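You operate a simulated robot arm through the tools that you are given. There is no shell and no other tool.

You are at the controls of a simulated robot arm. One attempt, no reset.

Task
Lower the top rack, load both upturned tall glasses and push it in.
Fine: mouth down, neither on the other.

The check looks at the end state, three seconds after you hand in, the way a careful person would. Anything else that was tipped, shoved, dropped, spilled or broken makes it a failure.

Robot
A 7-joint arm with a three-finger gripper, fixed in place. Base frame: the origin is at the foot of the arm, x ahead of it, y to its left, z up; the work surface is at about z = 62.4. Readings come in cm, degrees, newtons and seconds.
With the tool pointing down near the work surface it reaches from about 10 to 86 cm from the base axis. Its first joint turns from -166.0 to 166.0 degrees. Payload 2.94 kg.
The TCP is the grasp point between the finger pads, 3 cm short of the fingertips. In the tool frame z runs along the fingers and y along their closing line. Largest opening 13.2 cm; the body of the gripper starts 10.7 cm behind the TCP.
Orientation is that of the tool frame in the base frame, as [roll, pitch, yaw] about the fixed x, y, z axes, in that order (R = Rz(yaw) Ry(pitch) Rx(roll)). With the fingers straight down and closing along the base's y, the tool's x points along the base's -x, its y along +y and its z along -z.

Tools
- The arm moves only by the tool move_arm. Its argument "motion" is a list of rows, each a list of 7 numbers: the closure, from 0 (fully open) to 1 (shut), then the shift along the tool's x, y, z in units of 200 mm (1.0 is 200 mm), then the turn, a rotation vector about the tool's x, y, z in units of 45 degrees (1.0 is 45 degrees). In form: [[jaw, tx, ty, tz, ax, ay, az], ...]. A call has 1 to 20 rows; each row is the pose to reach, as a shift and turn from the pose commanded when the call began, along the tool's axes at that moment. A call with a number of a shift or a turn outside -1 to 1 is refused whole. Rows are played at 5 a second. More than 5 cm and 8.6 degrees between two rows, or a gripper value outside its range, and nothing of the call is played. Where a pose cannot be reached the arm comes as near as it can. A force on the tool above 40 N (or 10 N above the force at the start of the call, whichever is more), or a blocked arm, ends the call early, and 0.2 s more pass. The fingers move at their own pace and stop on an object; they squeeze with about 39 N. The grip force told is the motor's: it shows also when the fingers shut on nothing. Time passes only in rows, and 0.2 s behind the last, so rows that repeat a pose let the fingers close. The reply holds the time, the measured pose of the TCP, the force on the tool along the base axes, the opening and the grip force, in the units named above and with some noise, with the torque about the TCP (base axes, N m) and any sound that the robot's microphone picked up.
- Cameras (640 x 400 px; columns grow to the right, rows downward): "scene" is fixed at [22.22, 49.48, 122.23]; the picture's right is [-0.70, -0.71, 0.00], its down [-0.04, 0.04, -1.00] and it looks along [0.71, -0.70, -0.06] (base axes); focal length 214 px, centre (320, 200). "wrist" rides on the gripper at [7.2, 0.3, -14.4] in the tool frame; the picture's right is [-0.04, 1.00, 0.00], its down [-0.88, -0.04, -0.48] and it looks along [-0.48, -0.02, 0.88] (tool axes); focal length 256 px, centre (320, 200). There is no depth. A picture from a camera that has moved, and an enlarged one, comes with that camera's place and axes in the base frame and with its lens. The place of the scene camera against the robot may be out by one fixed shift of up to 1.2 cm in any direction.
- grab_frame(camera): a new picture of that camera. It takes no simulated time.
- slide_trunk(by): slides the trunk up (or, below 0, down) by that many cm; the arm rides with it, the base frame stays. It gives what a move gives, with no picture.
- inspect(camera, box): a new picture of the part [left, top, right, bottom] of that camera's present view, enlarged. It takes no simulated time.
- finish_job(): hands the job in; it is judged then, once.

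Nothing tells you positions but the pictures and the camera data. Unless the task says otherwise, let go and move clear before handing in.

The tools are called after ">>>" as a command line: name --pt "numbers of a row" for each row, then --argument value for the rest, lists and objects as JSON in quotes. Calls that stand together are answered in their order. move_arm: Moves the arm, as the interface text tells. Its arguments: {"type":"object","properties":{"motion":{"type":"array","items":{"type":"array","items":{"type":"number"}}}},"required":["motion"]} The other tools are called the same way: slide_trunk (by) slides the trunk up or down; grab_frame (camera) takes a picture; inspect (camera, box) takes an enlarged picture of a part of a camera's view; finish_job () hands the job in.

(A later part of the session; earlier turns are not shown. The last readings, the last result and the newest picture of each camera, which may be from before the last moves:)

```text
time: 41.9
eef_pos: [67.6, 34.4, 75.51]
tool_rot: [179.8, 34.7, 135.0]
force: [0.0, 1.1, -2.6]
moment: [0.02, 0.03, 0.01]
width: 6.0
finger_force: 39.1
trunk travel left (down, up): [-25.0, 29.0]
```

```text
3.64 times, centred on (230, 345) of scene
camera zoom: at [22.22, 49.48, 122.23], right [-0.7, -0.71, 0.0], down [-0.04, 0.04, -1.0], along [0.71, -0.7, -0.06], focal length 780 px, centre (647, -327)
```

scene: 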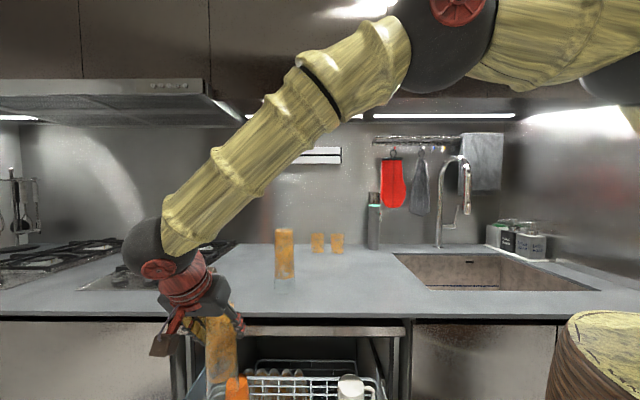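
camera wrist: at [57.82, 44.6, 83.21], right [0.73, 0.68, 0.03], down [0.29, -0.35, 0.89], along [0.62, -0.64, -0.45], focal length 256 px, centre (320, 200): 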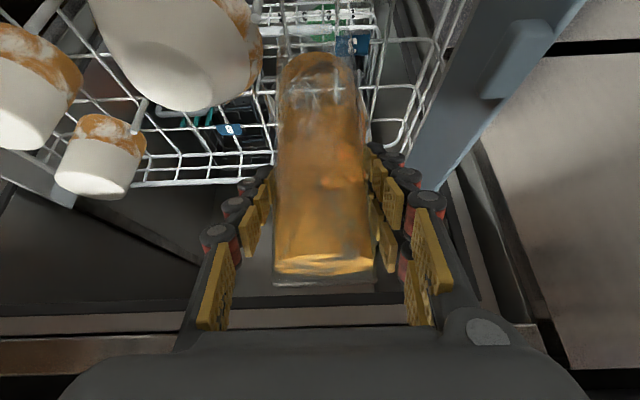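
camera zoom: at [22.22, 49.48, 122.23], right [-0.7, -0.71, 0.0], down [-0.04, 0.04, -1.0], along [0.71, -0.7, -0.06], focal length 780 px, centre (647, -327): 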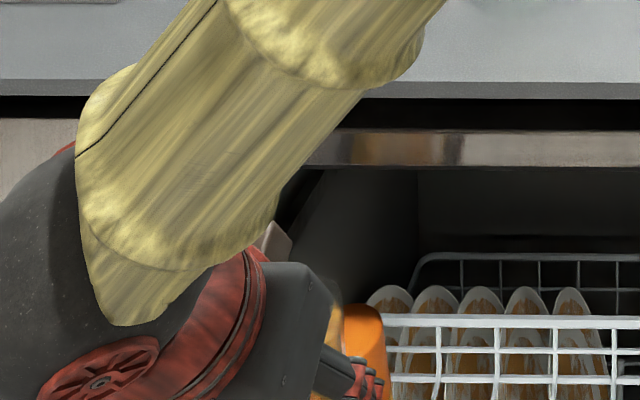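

>>> inspect --camera "wrist" --box '[200, 0, 450, 190]'

```text
2.11 times, centred on (325, 95) of wrist
camera zoom: at [57.82, 44.6, 83.21], right [0.73, 0.68, 0.03], down [0.29, -0.35, 0.89], along [0.62, -0.64, -0.45], focal length 539 px, centre (310, 421)
```

zoom: 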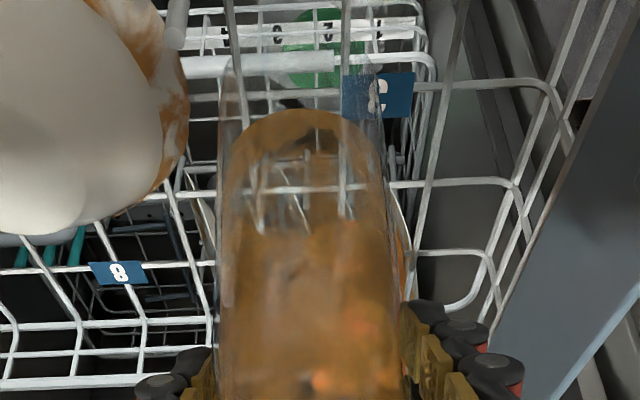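

>>> move_arm --pt "1 0.029 0 0.041 0 0 0" --pt "1 0.057 0 0.082 0 0 0" --pt "1 0.086 0 0.123 0 0 0" --pt "1 0.107 0 0.154 0 0 0" --pt "1 0.107 0 0.154 0 0 0"

>>> inspect --camera "wrist" --box '[200, 0, 450, 190]'

```text
time: 43.1
eef_pos: [67.72, 34.68, 71.78]
tool_rot: [179.8, 34.9, 134.9]
force: [0.7, 0.5, -2.1]
moment: [-0.03, 0.03, 0.03]
width: 6.02
finger_force: 39.0
trunk travel left (down, up): [-25.0, 29.0]
```

```text
2.11 times, centred on (325, 95) of wrist
camera zoom: at [57.88, 44.71, 79.56], right [0.73, 0.68, 0.03], down [0.29, -0.35, 0.89], along [0.62, -0.64, -0.45], focal length 539 px, centre (310, 421)
```

zoom: 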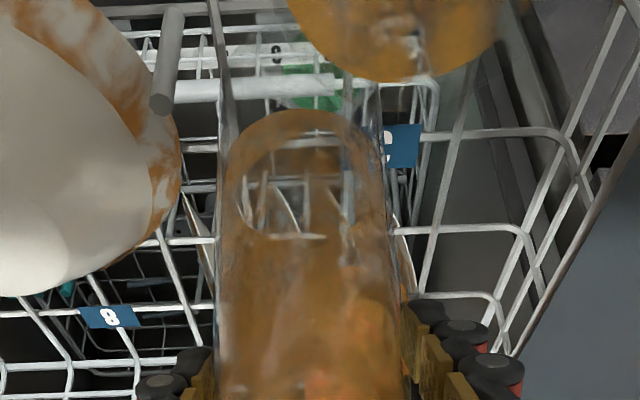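

>>> move_arm --pt "1 0.011 0 0.016 0 0 0" --pt "1 0.023 0 0.033 0 0 0" --pt "1 0.034 0 0.049 0 0 0" --pt "1 0.034 0 0.049 0 0 0"

```text
time: 44.1
eef_pos: [67.75, 34.56, 70.95]
tool_rot: [179.4, 35.1, 134.9]
force: [-2.0, -4.0, 27.2]
moment: [-0.16, -0.37, 0.12]
width: 6.04
finger_force: 38.9
trunk travel left (down, up): [-25.0, 29.0]
```

>>> move_arm --pt "1 -0.008 0 -0.012 0 0 0" --pt "1 -0.008 0 -0.012 0 0 0"

>>> grab_frame --camera "wrist"

>>> inspect --camera "wrist" --box '[200, 0, 450, 190]'

```text
time: 44.7
eef_pos: [67.64, 34.74, 70.97]
tool_rot: [179.6, 34.9, 135.0]
force: [4.7, 2.8, 13.6]
moment: [0.28, -1.0, 0.15]
width: 6.0
finger_force: 38.8
trunk travel left (down, up): [-25.0, 29.0]
```

```text
taken
camera wrist: at [57.87, 44.78, 78.73], right [0.73, 0.68, 0.03], down [0.29, -0.35, 0.89], along [0.62, -0.64, -0.45], focal length 256 px, centre (320, 200)
```

wrist: 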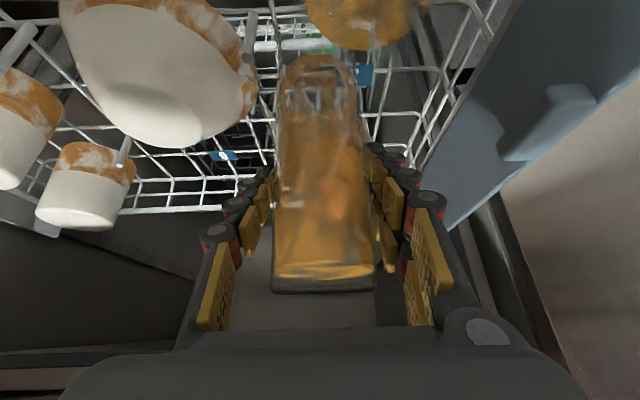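

```text
2.11 times, centred on (325, 95) of wrist
camera zoom: at [57.87, 44.78, 78.73], right [0.73, 0.68, 0.03], down [0.29, -0.35, 0.89], along [0.62, -0.64, -0.45], focal length 539 px, centre (310, 421)
```

zoom: 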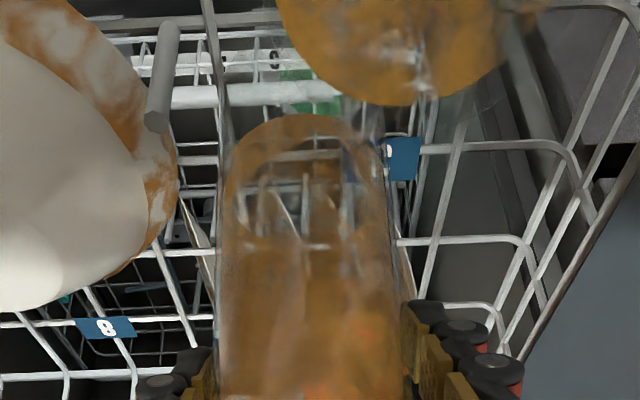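

>>> move_arm --pt "1 -0.006 0 -0.008 0 0 0" --pt "1 -0.006 0 -0.008 0 0 0" --pt "0.5 -0.006 0 -0.008 0 0 0" --pt "0.47 -0.006 0 -0.008 0 0 0" --pt "0.44 -0.006 0 -0.008 0 0 0" --pt "0.42 -0.006 0 -0.008 0 0 0" --pt "0.4 -0.006 0 -0.008 0 0 0" --pt "0.4 -0.006 0 -0.008 0 0 0"

>>> grab_frame --camera "wrist"

>>> inspect --camera "wrist" --box '[200, 0, 450, 190]'

```text
time: 46.5
eef_pos: [67.71, 34.59, 71.14]
tool_rot: [179.8, 34.9, 135.0]
force: [-0.4, 0.3, 0.0]
moment: [0.0, -0.03, 0.0]
width: 7.94
finger_force: 0.0
trunk travel left (down, up): [-25.0, 29.0]
```

```text
taken
camera wrist: at [57.86, 44.74, 78.84], right [0.73, 0.68, 0.03], down [0.29, -0.35, 0.89], along [0.62, -0.64, -0.45], focal length 256 px, centre (320, 200)
```

wrist: 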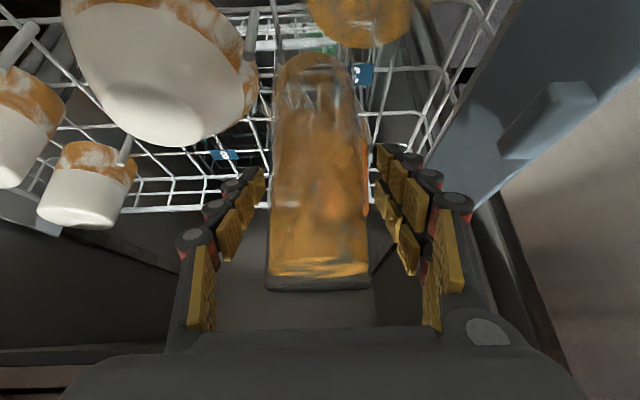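

```text
2.11 times, centred on (325, 95) of wrist
camera zoom: at [57.86, 44.74, 78.84], right [0.73, 0.68, 0.03], down [0.29, -0.35, 0.89], along [0.62, -0.64, -0.45], focal length 539 px, centre (310, 421)
```

zoom: 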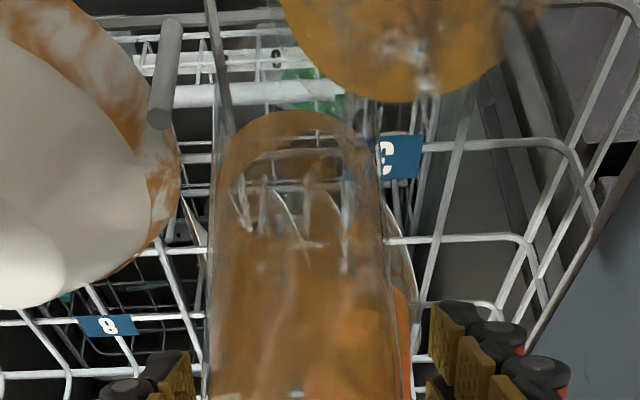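

Released and standing. I'll open a little more and go straight up off the glass.

>>> move_arm --pt "0.33 0 0 0 0 0 0" --pt "0.33 -0.029 0 -0.041 0 0 0" --pt "0.33 -0.1 0 -0.144 0 0 0" --pt "0.33 -0.2 0 -0.287 0 0 0" --pt "0.33 -0.3 0 -0.43 0 0 0" --pt "0.33 -0.4 0 -0.574 0 0 0" --pt "0.33 -0.486 0 -0.697 0 0 0"

>>> grab_frame --camera "wrist"

>>> grab_frame --camera "scene"

```text
time: 48.1
eef_pos: [67.46, 34.32, 88.11]
tool_rot: [179.8, 34.9, 135.1]
force: [-0.3, 0.0, -0.5]
moment: [-0.01, -0.03, 0.03]
width: 8.85
finger_force: 0.0
trunk travel left (down, up): [-25.0, 29.0]
```

```text
taken
camera wrist: at [57.76, 44.59, 95.84], right [0.73, 0.68, 0.03], down [0.29, -0.34, 0.89], along [0.62, -0.64, -0.45], focal length 256 px, centre (320, 200)
```

wrist: 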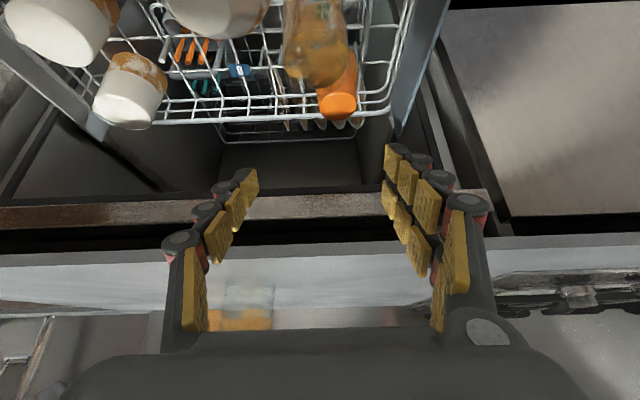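

```text
taken
```

scene: 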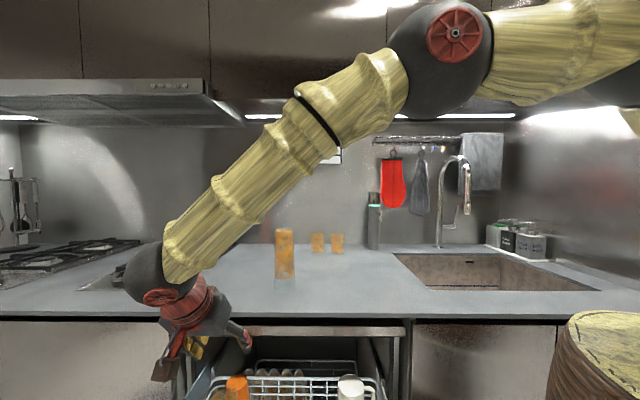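

The first glass is upright in the rack. The second is near (75.4, 12.7), and this same tilt will work for it. I'll rise and move into position in front of it.

>>> move_arm --pt "0.3 -0.11 0 -0.157 0 0 0" --pt "0.2 -0.22 0 -0.314 0 0 0" --pt "0.1 -0.33 0 -0.471 0 0 0" --pt "0 -0.439 0 -0.629 0 0 0" --pt "0 -0.548 0 -0.786 0 0 0" --pt "0 -0.658 0 -0.943 0 0 0"

>>> move_arm --pt "0 -0.072 -0.121 0.126 0 0 0" --pt "0 -0.144 -0.243 0.253 0 0 0" --pt "0 -0.216 -0.364 0.379 0 0 0" --pt "0 -0.288 -0.485 0.505 0 0 0" --pt "0 -0.288 -0.485 0.505 0 0 0"

>>> grab_frame --camera "wrist"

>>> grab_frame --camera "scene"

```text
time: 49.5
eef_pos: [67.55, 34.42, 111.23]
tool_rot: [179.8, 34.8, 135.0]
force: [-0.3, -0.7, -0.8]
moment: [0.04, -0.03, 0.02]
width: 13.2
finger_force: 0.0
trunk travel left (down, up): [-25.0, 29.0]
```

```text
time: 50.7
eef_pos: [68.15, 20.31, 106.18]
tool_rot: [179.8, 35.0, 135.1]
force: [0.1, -0.2, -0.8]
moment: [0.04, -0.01, 0.02]
width: 13.2
finger_force: 0.0
trunk travel left (down, up): [-25.0, 29.0]
```

```text
taken
camera wrist: at [58.28, 30.44, 114.01], right [0.73, 0.68, 0.03], down [0.29, -0.35, 0.89], along [0.62, -0.64, -0.45], focal length 256 px, centre (320, 200)
```

wrist: 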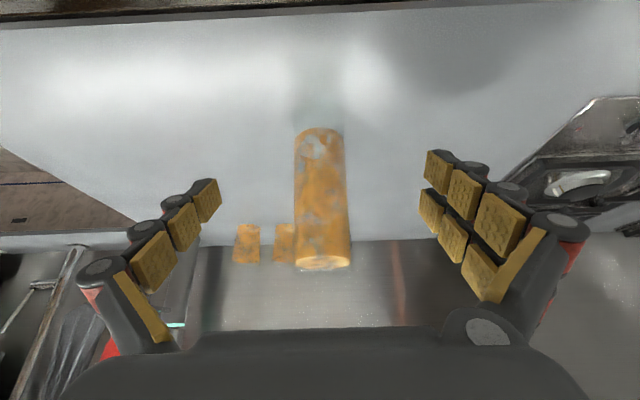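

```text
taken
```

scene: 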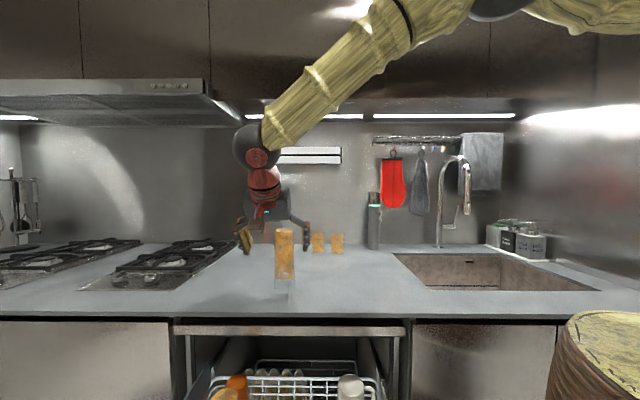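

>>> move_arm --pt "0 -0.125 -0.004 0.136 0 0 0" --pt "0 -0.25 -0.008 0.271 0 0 0" --pt "0 -0.374 -0.013 0.407 0 0 0" --pt "0 -0.374 -0.013 0.407 0 0 0"

>>> grab_frame --camera "wrist"

```text
time: 51.7
eef_pos: [75.79, 12.08, 103.83]
tool_rot: [179.7, 34.9, 135.0]
force: [1.5, 0.3, 0.6]
moment: [-0.02, 0.05, 0.02]
width: 13.17
finger_force: 0.1
trunk travel left (down, up): [-25.0, 29.0]
```

```text
taken
camera wrist: at [65.93, 22.25, 111.55], right [0.73, 0.68, 0.03], down [0.29, -0.35, 0.89], along [0.62, -0.64, -0.45], focal length 256 px, centre (320, 200)
```

wrist: 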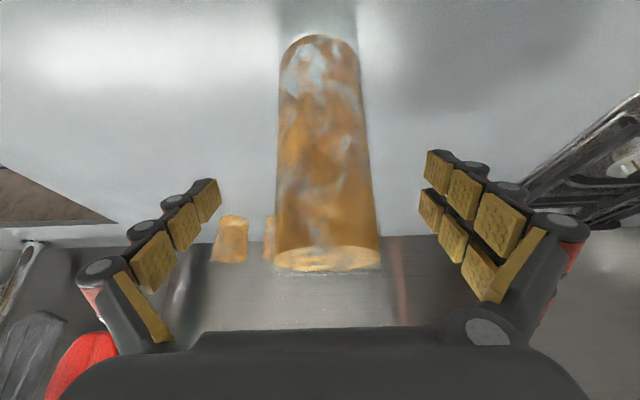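

>>> move_arm --pt "0 0.049 0.01 -0.034 0 0 0" --pt "0.3 0.049 0.01 -0.034 0 0 0" --pt "0.5 0.049 0.01 -0.034 0 0 0" --pt "0.6 0.049 0.01 -0.034 0 0 0" --pt "0.8 0.049 0.01 -0.034 0 0 0" --pt "1 0.049 0.01 -0.034 0 0 0" --pt "1 0.049 0.01 -0.034 0 0 0" --pt "1 0.049 0.01 -0.034 0 0 0" --pt "1 0.049 0.01 -0.034 0 0 0"

>>> grab_frame --camera "wrist"

>>> inspect --camera "scene" --box '[200, 190, 360, 310]'

```text
time: 53.7
eef_pos: [74.94, 13.22, 103.98]
tool_rot: [179.8, 35.0, 135.0]
force: [0.9, 2.2, 0.4]
moment: [0.22, -0.17, 0.0]
width: 5.98
finger_force: 33.7
trunk travel left (down, up): [-25.0, 29.0]
```

```text
taken
camera wrist: at [65.17, 23.36, 111.55], right [0.73, 0.68, 0.03], down [0.29, -0.35, 0.89], along [0.62, -0.64, -0.45], focal length 256 px, centre (320, 200)
```

wrist: 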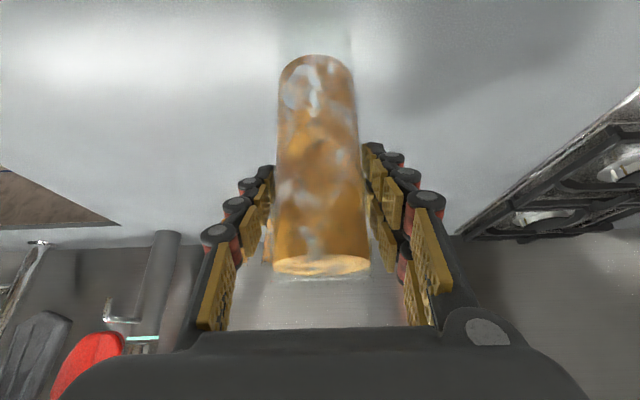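

```text
3.33 times, centred on (280, 250) of scene
camera zoom: at [22.22, 49.48, 122.23], right [-0.7, -0.71, 0.0], down [-0.04, 0.04, -1.0], along [0.71, -0.7, -0.06], focal length 715 px, centre (453, 33)
```

zoom: 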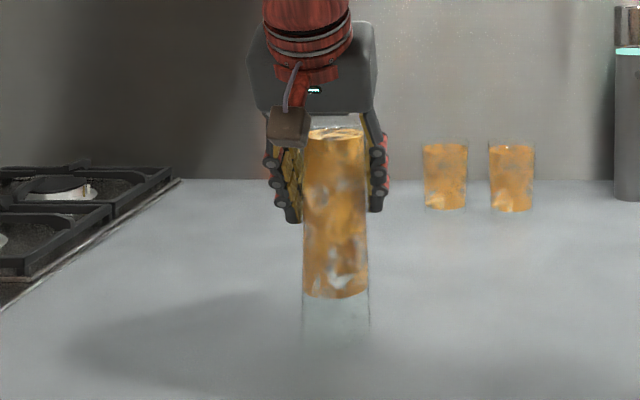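

>>> move_arm --pt "1 -0.029 0 -0.041 0 0 0" --pt "1 -0.086 0 -0.123 0 0 0" --pt "1 -0.143 0 -0.205 0 0 0" --pt "1 -0.2 0 -0.287 0 0 0" --pt "1 -0.229 0 -0.328 0 0 0"

>>> move_arm --pt "1 0.128 0.04 -0.089 0 0 0" --pt "1 0.255 0.081 -0.178 0 0 0" --pt "1 0.383 0.121 -0.267 0 0 0" --pt "1 0.51 0.162 -0.356 0 0 0" --pt "1 0.638 0.202 -0.445 0 0 0" --pt "1 0.765 0.2425 -0.5335 0 0 0"

>>> move_arm --pt "1 0.128 0.04 -0.089 0 0 0" --pt "1 0.255 0.081 -0.178 0 0 0" --pt "1 0.383 0.121 -0.267 0 0 0" --pt "1 0.51 0.162 -0.356 0 0 0" --pt "1 0.638 0.202 -0.445 0 0 0" --pt "1 0.765 0.2425 -0.5335 0 0 0" --pt "1 0.765 0.2425 -0.5335 0 0 0"

>>> grab_frame --camera "wrist"

>>> grab_frame --camera "scene"

```text
time: 54.9
eef_pos: [74.85, 13.4, 111.87]
tool_rot: [179.7, 34.8, 135.0]
force: [-1.2, -0.2, -3.1]
moment: [0.0, -0.02, 0.03]
width: 5.87
finger_force: 38.9
trunk travel left (down, up): [-25.0, 29.0]
```

```text
time: 56.3
eef_pos: [65.21, 30.11, 111.99]
tool_rot: [179.8, 34.9, 135.0]
force: [-0.1, 0.3, -2.8]
moment: [0.02, 0.03, -0.01]
width: 5.92
finger_force: 39.1
trunk travel left (down, up): [-25.0, 29.0]
```

```text
time: 57.9
eef_pos: [55.28, 46.59, 111.82]
tool_rot: [179.9, 34.8, 135.1]
force: [0.0, -0.5, -1.5]
moment: [-0.01, -0.02, -0.01]
width: 5.85
finger_force: 39.2
trunk travel left (down, up): [-25.0, 29.0]
```

```text
taken
camera wrist: at [45.48, 56.7, 119.5], right [0.73, 0.68, 0.03], down [0.29, -0.35, 0.89], along [0.62, -0.64, -0.45], focal length 256 px, centre (320, 200)
```

wrist: 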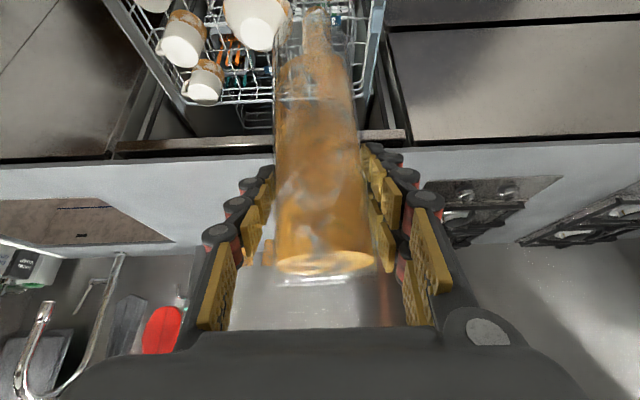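

```text
taken
```

scene: 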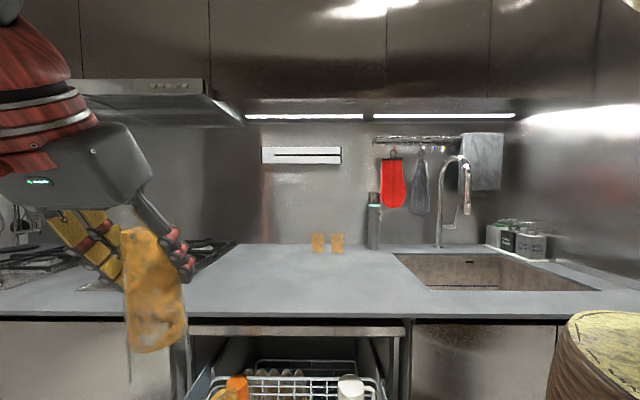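

>>> inspect --camera "wrist" --box '[200, 120, 450, 310]'

>>> inspect --camera "scene" --box '[40, 170, 260, 400]'

```text
2.11 times, centred on (325, 215) of wrist
camera zoom: at [45.48, 56.7, 119.5], right [0.73, 0.68, 0.03], down [0.29, -0.35, 0.89], along [0.62, -0.64, -0.45], focal length 539 px, centre (310, 168)
```

zoom: 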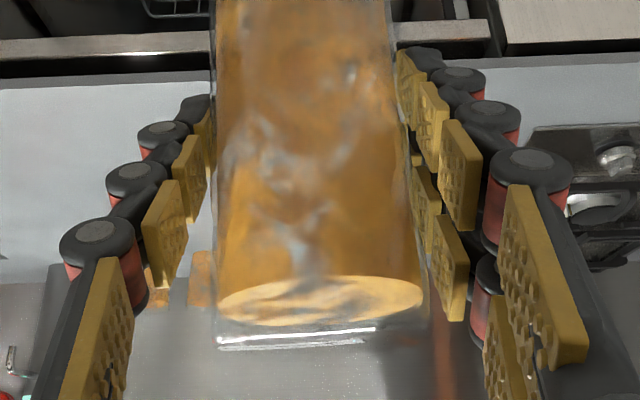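

```text
1.74 times, centred on (150, 285) of scene
camera zoom: at [22.22, 49.48, 122.23], right [-0.7, -0.71, 0.0], down [-0.04, 0.04, -1.0], along [0.71, -0.7, -0.06], focal length 373 px, centre (616, 52)
```

zoom: 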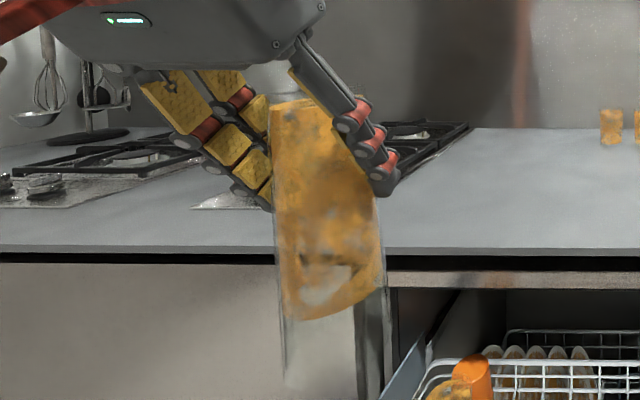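

Grip is secure and the glass is vertical. I'll lower it towards the cell near slot 1, at about u = 6.2, w = 72.

>>> move_arm --pt "1 0.114 0 0.164 0 0 0" --pt "1 0.229 0 0.328 0 0 0" --pt "1 0.343 0 0.492 0 0 0" --pt "1 0.457 0 0.656 0 0 0" --pt "1 0.572 0 0.82 0 0 0" --pt "1 0.572 0 0.82 0 0 0"

>>> grab_frame --camera "wrist"

>>> grab_frame --camera "scene"

```text
time: 59.3
eef_pos: [55.65, 46.64, 91.71]
tool_rot: [179.9, 34.9, 135.0]
force: [0.1, 0.6, -1.7]
moment: [0.0, -0.01, 0.01]
width: 5.88
finger_force: 39.3
trunk travel left (down, up): [-25.0, 29.0]
```

```text
taken
camera wrist: at [45.86, 56.75, 99.4], right [0.73, 0.68, 0.03], down [0.29, -0.35, 0.89], along [0.62, -0.64, -0.45], focal length 256 px, centre (320, 200)
```

wrist: 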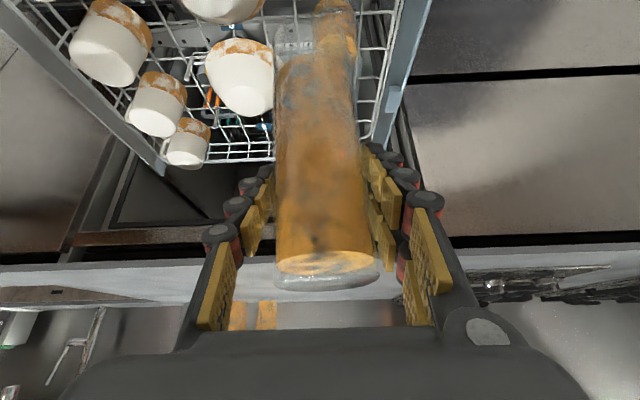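

```text
taken
```

scene: 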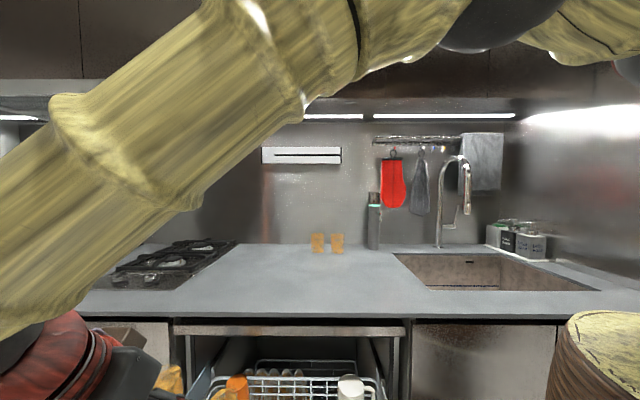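

>>> move_arm --pt "1 0.111 0 0.159 0 0 0" --pt "1 0.222 0 0.318 0 0 0" --pt "1 0.333 0 0.477 0 0 0" --pt "1 0.443 -0.01 0.6355 0 0 0" --pt "1 0.443 -0.015 0.6355 0 0 0"

>>> grab_frame --camera "wrist"

>>> inspect --camera "wrist" --box '[150, 0, 450, 200]'

```text
time: 60.5
eef_pos: [55.1, 46.42, 76.15]
tool_rot: [179.8, 34.9, 135.1]
force: [0.1, 0.8, -2.8]
moment: [-0.03, 0.01, -0.04]
width: 5.86
finger_force: 39.1
trunk travel left (down, up): [-25.0, 29.0]
```

```text
taken
camera wrist: at [45.28, 56.59, 83.96], right [0.73, 0.68, 0.03], down [0.29, -0.34, 0.89], along [0.62, -0.64, -0.45], focal length 256 px, centre (320, 200)
```

wrist: 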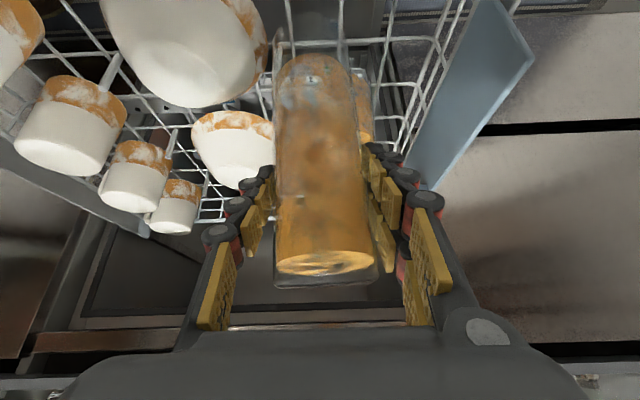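

```text
2.00 times, centred on (300, 100) of wrist
camera zoom: at [45.28, 56.59, 83.96], right [0.73, 0.68, 0.03], down [0.29, -0.34, 0.89], along [0.62, -0.64, -0.45], focal length 512 px, centre (360, 400)
```

zoom: 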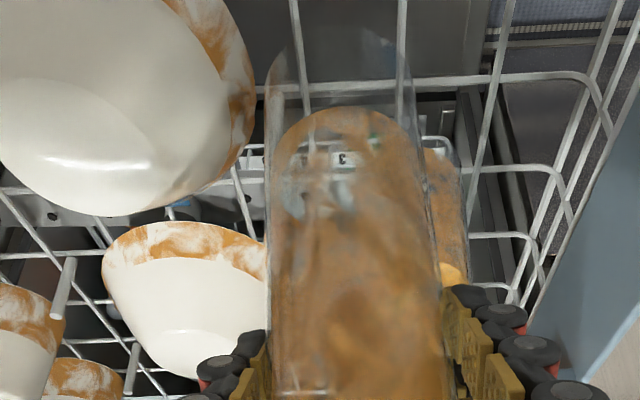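

>>> move_arm --pt "1 0.029 0 0.041 0 0 0" --pt "1 0.057 0 0.082 0 0 0" --pt "1 0.086 0 0.123 0 0 0" --pt "1 0.105 0 0.15 0 0 0" --pt "1 0.105 0 0.15 0 0 0"

>>> move_arm --pt "1 0.011 0 0.016 0 0 0" --pt "1 0.023 0 0.033 0 0 0" --pt "1 0.034 0 0.049 0 0 0" --pt "1 0.034 0 0.049 0 0 0"

```text
time: 61.7
eef_pos: [55.13, 46.46, 72.76]
tool_rot: [179.9, 34.9, 135.0]
force: [0.1, 0.2, -3.0]
moment: [-0.01, 0.0, -0.04]
width: 5.87
finger_force: 38.5
trunk travel left (down, up): [-25.0, 29.0]
```

```text
time: 62.7
eef_pos: [55.37, 46.52, 71.61]
tool_rot: [179.7, 34.9, 135.0]
force: [-1.6, -0.2, 5.8]
moment: [0.1, 0.04, 0.04]
width: 5.9
finger_force: 39.0
trunk travel left (down, up): [-25.0, 29.0]
```

>>> move_arm --pt "1 0.006 0 0.008 0 0 0" --pt "1 0.006 0 0.008 0 0 0"

>>> inspect --camera "wrist" --box '[150, 0, 450, 200]'

```text
time: 63.3
eef_pos: [55.2, 46.59, 71.53]
tool_rot: [179.4, 34.8, 134.9]
force: [-3.2, -3.0, 22.1]
moment: [0.15, 0.01, 0.04]
width: 5.9
finger_force: 38.4
trunk travel left (down, up): [-25.0, 29.0]
```

```text
2.00 times, centred on (300, 100) of wrist
camera zoom: at [45.44, 56.63, 79.19], right [0.73, 0.68, 0.03], down [0.29, -0.35, 0.89], along [0.62, -0.64, -0.45], focal length 512 px, centre (360, 400)
```

zoom: 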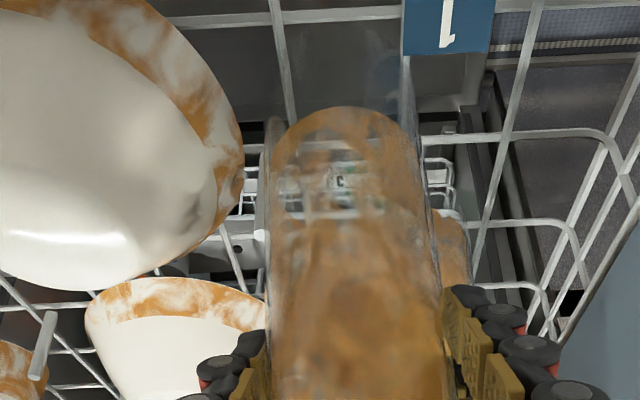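

>>> move_arm --pt "1 -0.008 0 -0.012 0 0 0" --pt "1 -0.009 0 -0.013 0 0 0" --pt "0.52 -0.009 0 -0.013 0 0 0" --pt "0.48 -0.009 0 -0.013 0 0 0" --pt "0.45 -0.009 0 -0.013 0 0 0" --pt "0.42 -0.009 0 -0.013 0 0 0" --pt "0.4 -0.009 0 -0.013 0 0 0" --pt "0.4 -0.009 0 -0.013 0 0 0" --pt "0.35 -0.009 0 -0.013 0 0 0" --pt "0.35 -0.009 0 -0.013 0 0 0"

>>> grab_frame --camera "wrist"

>>> inspect --camera "wrist" --box '[150, 0, 450, 200]'

```text
time: 65.5
eef_pos: [55.22, 46.53, 71.52]
tool_rot: [179.8, 34.9, 135.1]
force: [0.0, -0.8, -0.1]
moment: [0.02, 0.01, 0.01]
width: 8.6
finger_force: 0.0
trunk travel left (down, up): [-25.0, 29.0]
```

```text
taken
camera wrist: at [45.38, 56.63, 79.2], right [0.73, 0.68, 0.03], down [0.29, -0.35, 0.89], along [0.62, -0.64, -0.45], focal length 256 px, centre (320, 200)
```

wrist: 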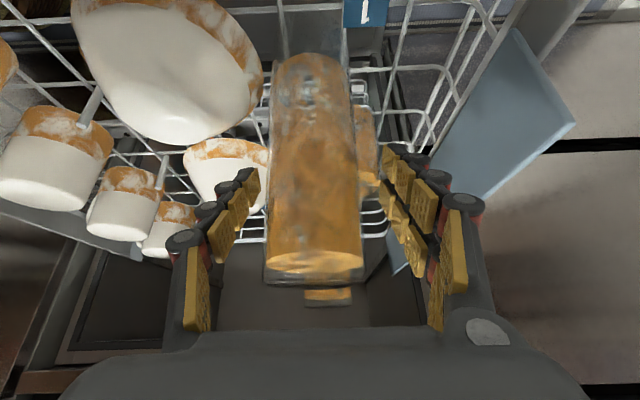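

```text
2.00 times, centred on (300, 100) of wrist
camera zoom: at [45.38, 56.63, 79.2], right [0.73, 0.68, 0.03], down [0.29, -0.35, 0.89], along [0.62, -0.64, -0.45], focal length 512 px, centre (360, 400)
```

zoom: 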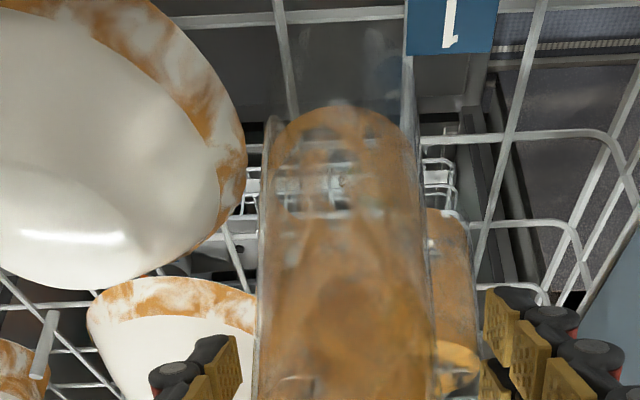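

>>> move_arm --pt "0.33 -0.029 -0.01 -0.041 0 0 0" --pt "0.33 -0.1 -0.01 -0.144 0 0 0" --pt "0.33 -0.2 -0.01 -0.287 0 0 0" --pt "0.33 -0.3 -0.01 -0.43 0 0 0" --pt "0.33 -0.4 -0.01 -0.574 0 0 0" --pt "0.33 -0.5 -0.01 -0.717 0 0 0"

>>> grab_frame --camera "wrist"

>>> grab_frame --camera "scene"

```text
time: 66.9
eef_pos: [55.04, 46.4, 89.02]
tool_rot: [180.0, 34.9, 135.1]
force: [0.8, 0.5, -0.8]
moment: [-0.03, -0.06, 0.05]
width: 8.85
finger_force: 0.0
trunk travel left (down, up): [-25.0, 29.0]
```

```text
taken
camera wrist: at [45.19, 56.49, 96.68], right [0.73, 0.68, 0.03], down [0.29, -0.34, 0.89], along [0.62, -0.64, -0.45], focal length 256 px, centre (320, 200)
```

wrist: 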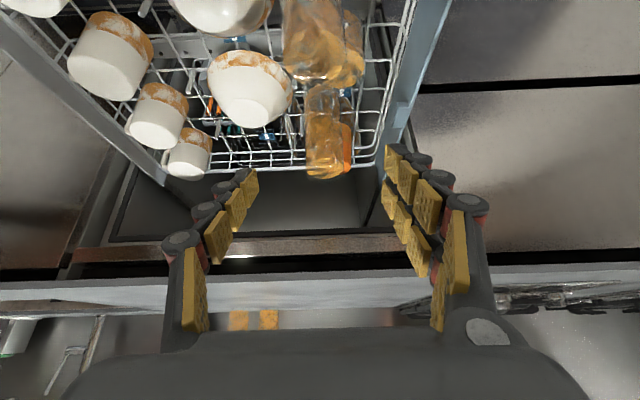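

```text
taken
```

scene: 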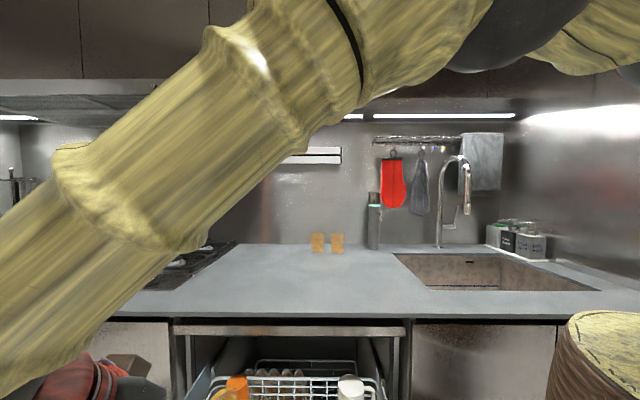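

Both glasses are standing mouth down in the rack, clear of each other and of the other dishes. Next I'll straighten the tool, close the fingers and go round to the front handle to push the rack in.

>>> move_arm --pt "0.4 0.109 -0.083 -0.106 0 0.129 0" --pt "0.5 0.217 -0.167 -0.213 0 0.259 0" --pt "0.6 0.326 -0.25 -0.319 0 0.388 0" --pt "0.8 0.435 -0.333 -0.425 0 0.517 0" --pt "1 0.543 -0.417 -0.532 0 0.647 0" --pt "1 0.652 -0.5 -0.638 0 0.776 0" --pt "1 0.652 -0.5 -0.638 0 0.776 0"

>>> grab_frame --camera "wrist"

>>> grab_frame --camera "scene"

```text
time: 68.5
eef_pos: [34.92, 51.72, 92.01]
tool_rot: [179.9, -0.1, 135.3]
force: [-0.1, -0.1, -0.5]
moment: [0.02, -0.05, 0.0]
width: 0.0
finger_force: 10.8
trunk travel left (down, up): [-25.0, 29.0]
```

```text
taken
camera wrist: at [30.05, 56.96, 106.47], right [0.73, 0.68, 0.0], down [0.6, -0.65, 0.47], along [0.32, -0.35, -0.88], focal length 256 px, centre (320, 200)
```

wrist: 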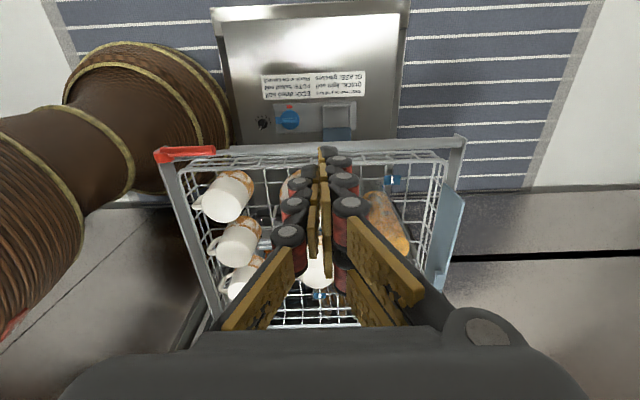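

```text
taken
```

scene: 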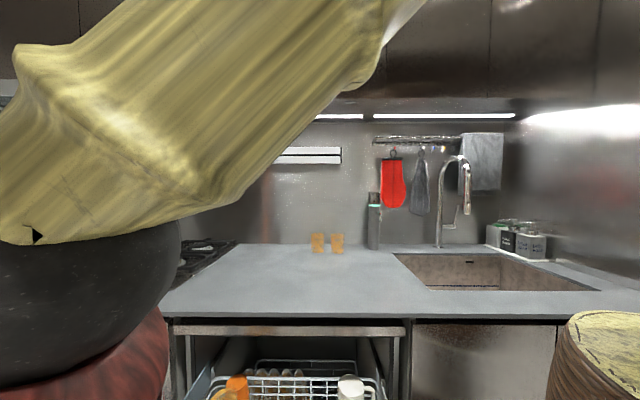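

>>> move_arm --pt "1 0 -0.02 0.2 0 0 0.0" --pt "1 0 -0.04 0.4 0 0 0.0" --pt "1 0 -0.06 0.6 0 0 0.0" --pt "1 0 -0.06 0.75 0 0 0.0"

>>> grab_frame --camera "wrist"

>>> inspect --camera "wrist" --box '[180, 60, 500, 260]'

```text
time: 69.5
eef_pos: [34.55, 50.98, 77.1]
tool_rot: [179.8, 0.0, 135.1]
force: [0.5, 0.4, 0.5]
moment: [-0.02, 0.04, 0.01]
width: 0.0
finger_force: 28.2
trunk travel left (down, up): [-25.0, 29.0]
```

```text
taken
camera wrist: at [29.55, 56.34, 91.44], right [0.73, 0.68, 0.0], down [0.6, -0.65, 0.47], along [0.32, -0.35, -0.88], focal length 256 px, centre (320, 200)
```

wrist: 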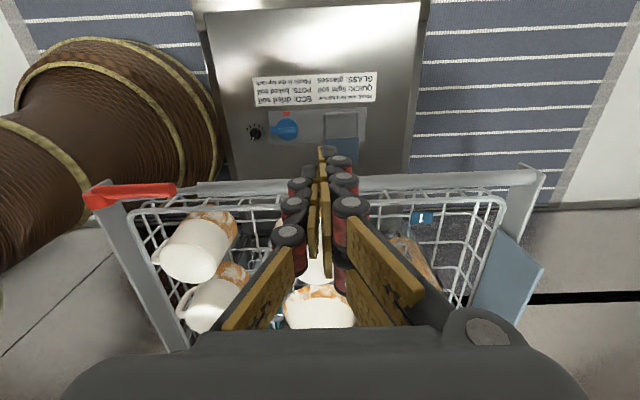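

```text
2.00 times, centred on (340, 160) of wrist
camera zoom: at [29.55, 56.34, 91.44], right [0.73, 0.68, 0.0], down [0.6, -0.65, 0.47], along [0.32, -0.35, -0.88], focal length 512 px, centre (280, 280)
```

zoom: 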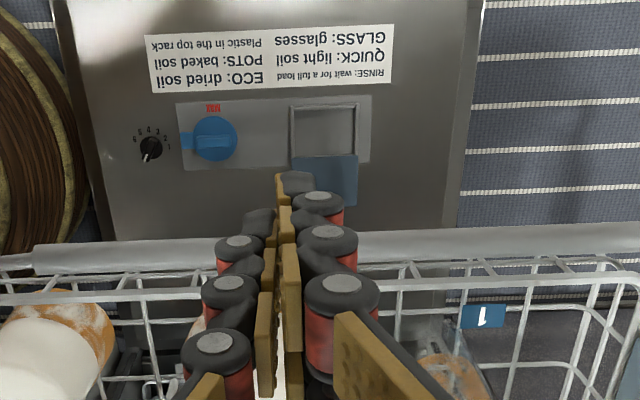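

>>> move_arm --pt "1 0 0 0.2 0 0 0.0" --pt "1 0 0 0.4 0 0 0.0" --pt "1 0 0 0.6 0 0 0.0" --pt "1 0 0 0.72 0 0 0.0"

>>> grab_frame --camera "wrist"

>>> grab_frame --camera "scene"

```text
time: 70.5
eef_pos: [34.57, 51.24, 62.4]
tool_rot: [179.8, 0.1, 135.2]
force: [0.5, 0.4, 1.3]
moment: [-0.05, 0.04, 0.01]
width: 0.0
finger_force: 28.6
trunk travel left (down, up): [-25.0, 29.0]
```

```text
taken
camera wrist: at [29.71, 56.52, 76.95], right [0.73, 0.68, 0.0], down [0.6, -0.65, 0.47], along [0.32, -0.35, -0.88], focal length 256 px, centre (320, 200)
```

wrist: 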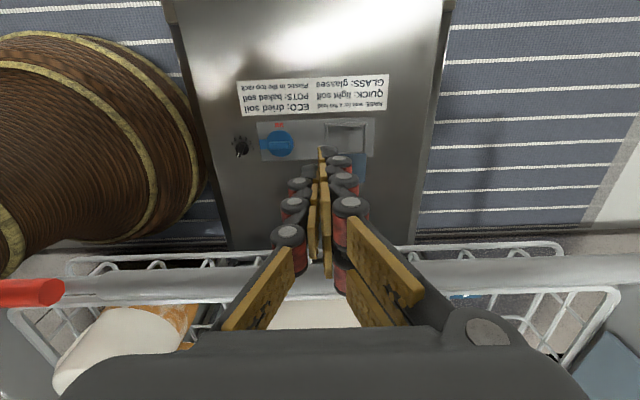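

```text
taken
```

scene: 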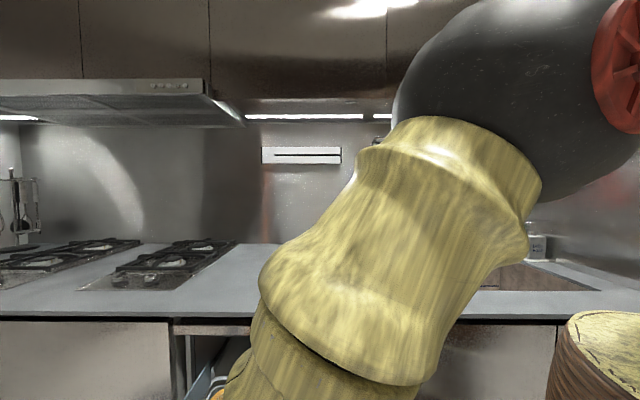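

>>> move_arm --pt "1 -0.05 0 0 0 0 0" --pt "1 -0.1 0 0 0 0 0" --pt "1 -0.15 0 0 0 0 0" --pt "1 -0.175 0 0 0 0 0" --pt "1 -0.2 0 0 0 0 0" --pt "1 -0.22 0 0 0 0 0" --pt "1 -0.24 0 0 0 0 0" --pt "1 -0.26 0 0 0 0 0" --pt "1 -0.28 0 0 0 0 0" --pt "1 -0.3 0 0 0 0 0"

>>> grab_frame --camera "wrist"

```text
time: 72.7
eef_pos: [38.71, 46.89, 62.56]
tool_rot: [179.8, 0.0, 135.1]
force: [0.7, 0.2, -0.5]
moment: [0.0, 0.0, 0.01]
width: 0.02
finger_force: 28.5
trunk travel left (down, up): [-25.0, 29.0]
```

```text
taken
camera wrist: at [33.82, 52.06, 76.93], right [0.74, 0.68, 0.0], down [0.6, -0.65, 0.48], along [0.32, -0.35, -0.88], focal length 256 px, centre (320, 200)
```

wrist: 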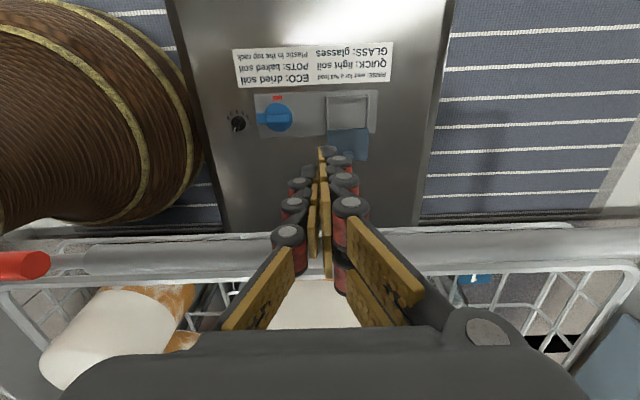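

The rack slides very easily and moved ahead of the fingers. I'll keep pushing slowly so the tall glasses stay steady.

>>> move_arm --pt "1 -0.03 0 0 0 0 0" --pt "1 -0.055 0 0 0 0 0" --pt "1 -0.08 0 0 0 0 0" --pt "1 -0.105 0 0 0 0 0" --pt "1 -0.13 0 0 0 0 0" --pt "1 -0.155 0 0 0 0 0" --pt "1 -0.18 0 0 0 0 0" --pt "1 -0.205 0 0 0 0 0" --pt "1 -0.23 0 0 0 0 0" --pt "1 -0.255 0 0 0 0 0" --pt "1 -0.28 0 0 0 0 0" --pt "1 -0.305 0 0 0 0 0" --pt "1 -0.33 0 0 0 0 0" --pt "1 -0.355 0 0 0 0 0" --pt "1 -0.38 0 0 0 0 0" --pt "1 -0.4 0 0 0 0 0"

>>> grab_frame --camera "wrist"

>>> grab_frame --camera "scene"

```text
time: 76.1
eef_pos: [44.35, 41.17, 62.53]
tool_rot: [179.8, 0.0, 135.1]
force: [0.1, 0.6, 0.5]
moment: [-0.02, 0.0, 0.0]
width: 0.01
finger_force: 28.2
trunk travel left (down, up): [-25.0, 29.0]
```

```text
taken
camera wrist: at [39.45, 46.44, 76.99], right [0.74, 0.68, 0.0], down [0.6, -0.65, 0.48], along [0.32, -0.35, -0.88], focal length 256 px, centre (320, 200)
```

wrist: 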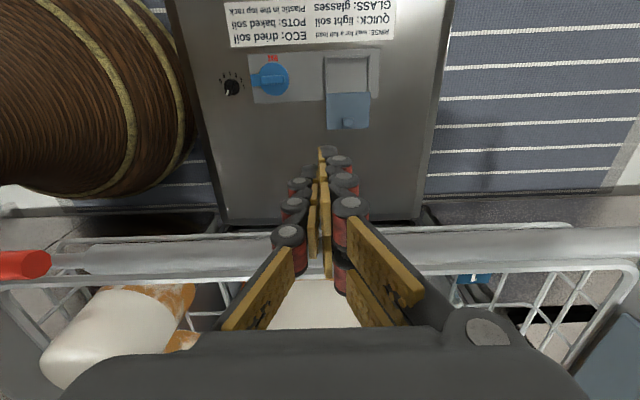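

```text
taken
```

scene: 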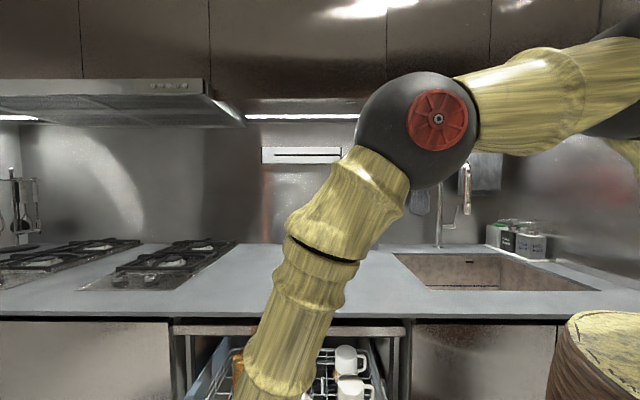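

>>> move_arm --pt "1 -0.025 0 0 0 0 0" --pt "1 -0.05 0 0 0 0 0" --pt "1 -0.075 0 0 0 0 0" --pt "1 -0.1 0 0 0 0 0" --pt "1 -0.125 0 0 0 0 0" --pt "1 -0.15 0 0 0 0 0" --pt "1 -0.175 0 0 0 0 0" --pt "1 -0.2 0 0 0 0 0" --pt "1 -0.225 0 0 0 0 0" --pt "1 -0.25 0 0 0 0 0" --pt "1 -0.275 0 0 0 0 0" --pt "1 -0.3 0 0 0 0 0" --pt "1 -0.325 0 0 0 0 0" --pt "1 -0.35 0 0 0 0 0" --pt "1 -0.375 0 0 0 0 0" --pt "1 -0.4 0 0 0 0 0" --pt "1 -0.425 0 0 0 0 0" --pt "1 -0.45 0 0 0 0 0" --pt "1 -0.475 0 0 0 0 0" --pt "1 -0.5 0 0 0 0 0"

>>> grab_frame --camera "wrist"

>>> grab_frame --camera "scene"

```text
time: 80.3
eef_pos: [51.56, 34.25, 62.61]
tool_rot: [179.8, 0.0, 135.2]
force: [-0.1, -0.5, -0.5]
moment: [0.02, 0.0, 0.01]
width: 0.0
finger_force: 28.5
trunk travel left (down, up): [-25.0, 29.0]
```

```text
taken
camera wrist: at [46.56, 39.44, 77.01], right [0.74, 0.68, 0.0], down [0.6, -0.65, 0.48], along [0.32, -0.35, -0.88], focal length 256 px, centre (320, 200)
```

wrist: 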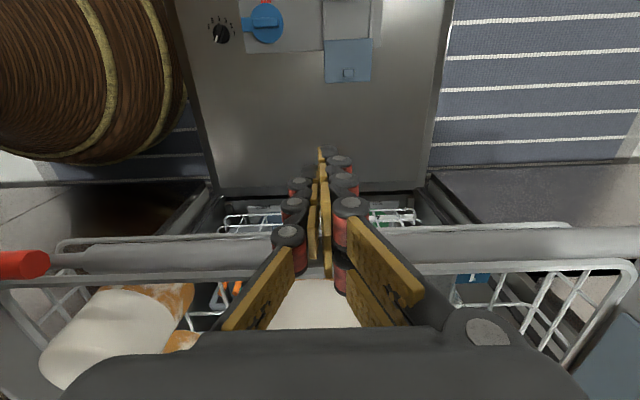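

```text
taken
```

scene: 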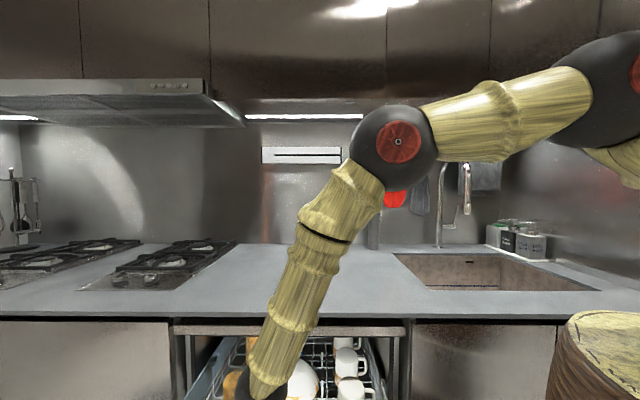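

>>> move_arm --pt "1 -0.025 0 0 0 0 0" --pt "1 -0.05 0 0 0 0 0" --pt "1 -0.075 0 0 0 0 0" --pt "1 -0.1 0 0 0 0 0" --pt "1 -0.125 0 0 0 0 0" --pt "1 -0.15 0 0 0 0 0" --pt "1 -0.175 0 0 0 0 0" --pt "1 -0.2 0 0 0 0 0" --pt "1 -0.225 0 0 0 0 0" --pt "1 -0.25 0 0 0 0 0" --pt "1 -0.275 0 0 0 0 0" --pt "1 -0.3 0 0 0 0 0" --pt "1 -0.325 0 0 0 0 0" --pt "1 -0.35 0 0 0 0 0" --pt "1 -0.375 0 0 0 0 0" --pt "1 -0.4 0 0 0 0 0"

>>> grab_frame --camera "wrist"

>>> grab_frame --camera "scene"

>>> inspect --camera "scene" --box '[150, 280, 430, 400]'

```text
time: 83.7
eef_pos: [57.21, 28.55, 62.73]
tool_rot: [179.9, 0.0, 135.2]
force: [-0.5, -0.6, 0.0]
moment: [0.01, -0.03, 0.01]
width: 0.0
finger_force: 28.7
trunk travel left (down, up): [-25.0, 29.0]
```

```text
taken
camera wrist: at [52.3, 33.77, 77.02], right [0.74, 0.68, 0.0], down [0.6, -0.65, 0.48], along [0.32, -0.35, -0.88], focal length 256 px, centre (320, 200)
```

wrist: 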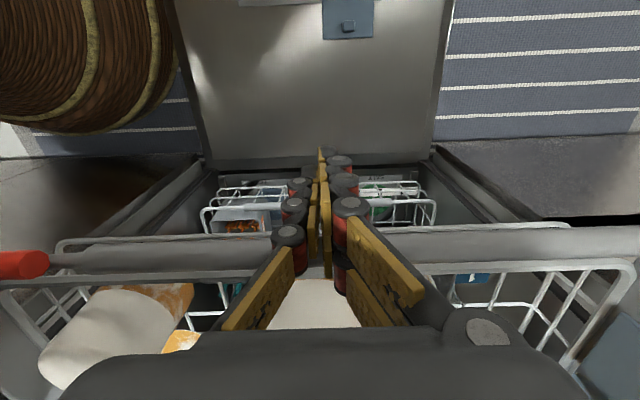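

```text
taken
```

scene: 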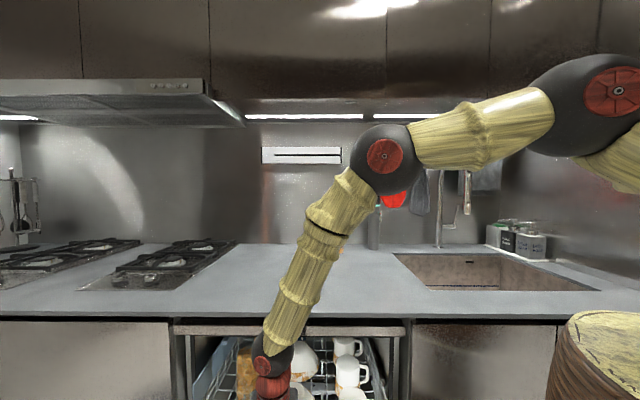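

```text
2.29 times, centred on (290, 340) of scene
camera zoom: at [22.22, 49.48, 122.23], right [-0.7, -0.71, 0.0], down [-0.04, 0.04, -1.0], along [0.71, -0.7, -0.06], focal length 490 px, centre (389, -120)
```

zoom: 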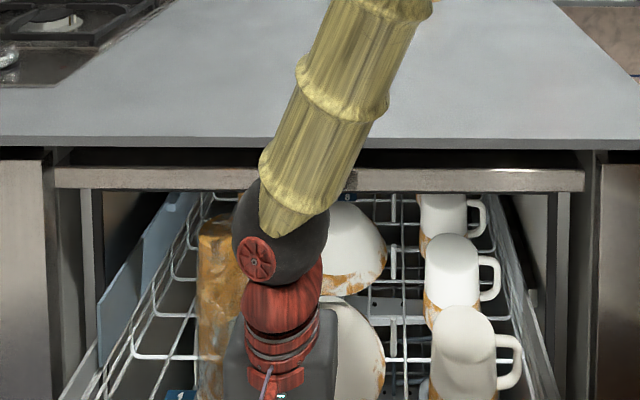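

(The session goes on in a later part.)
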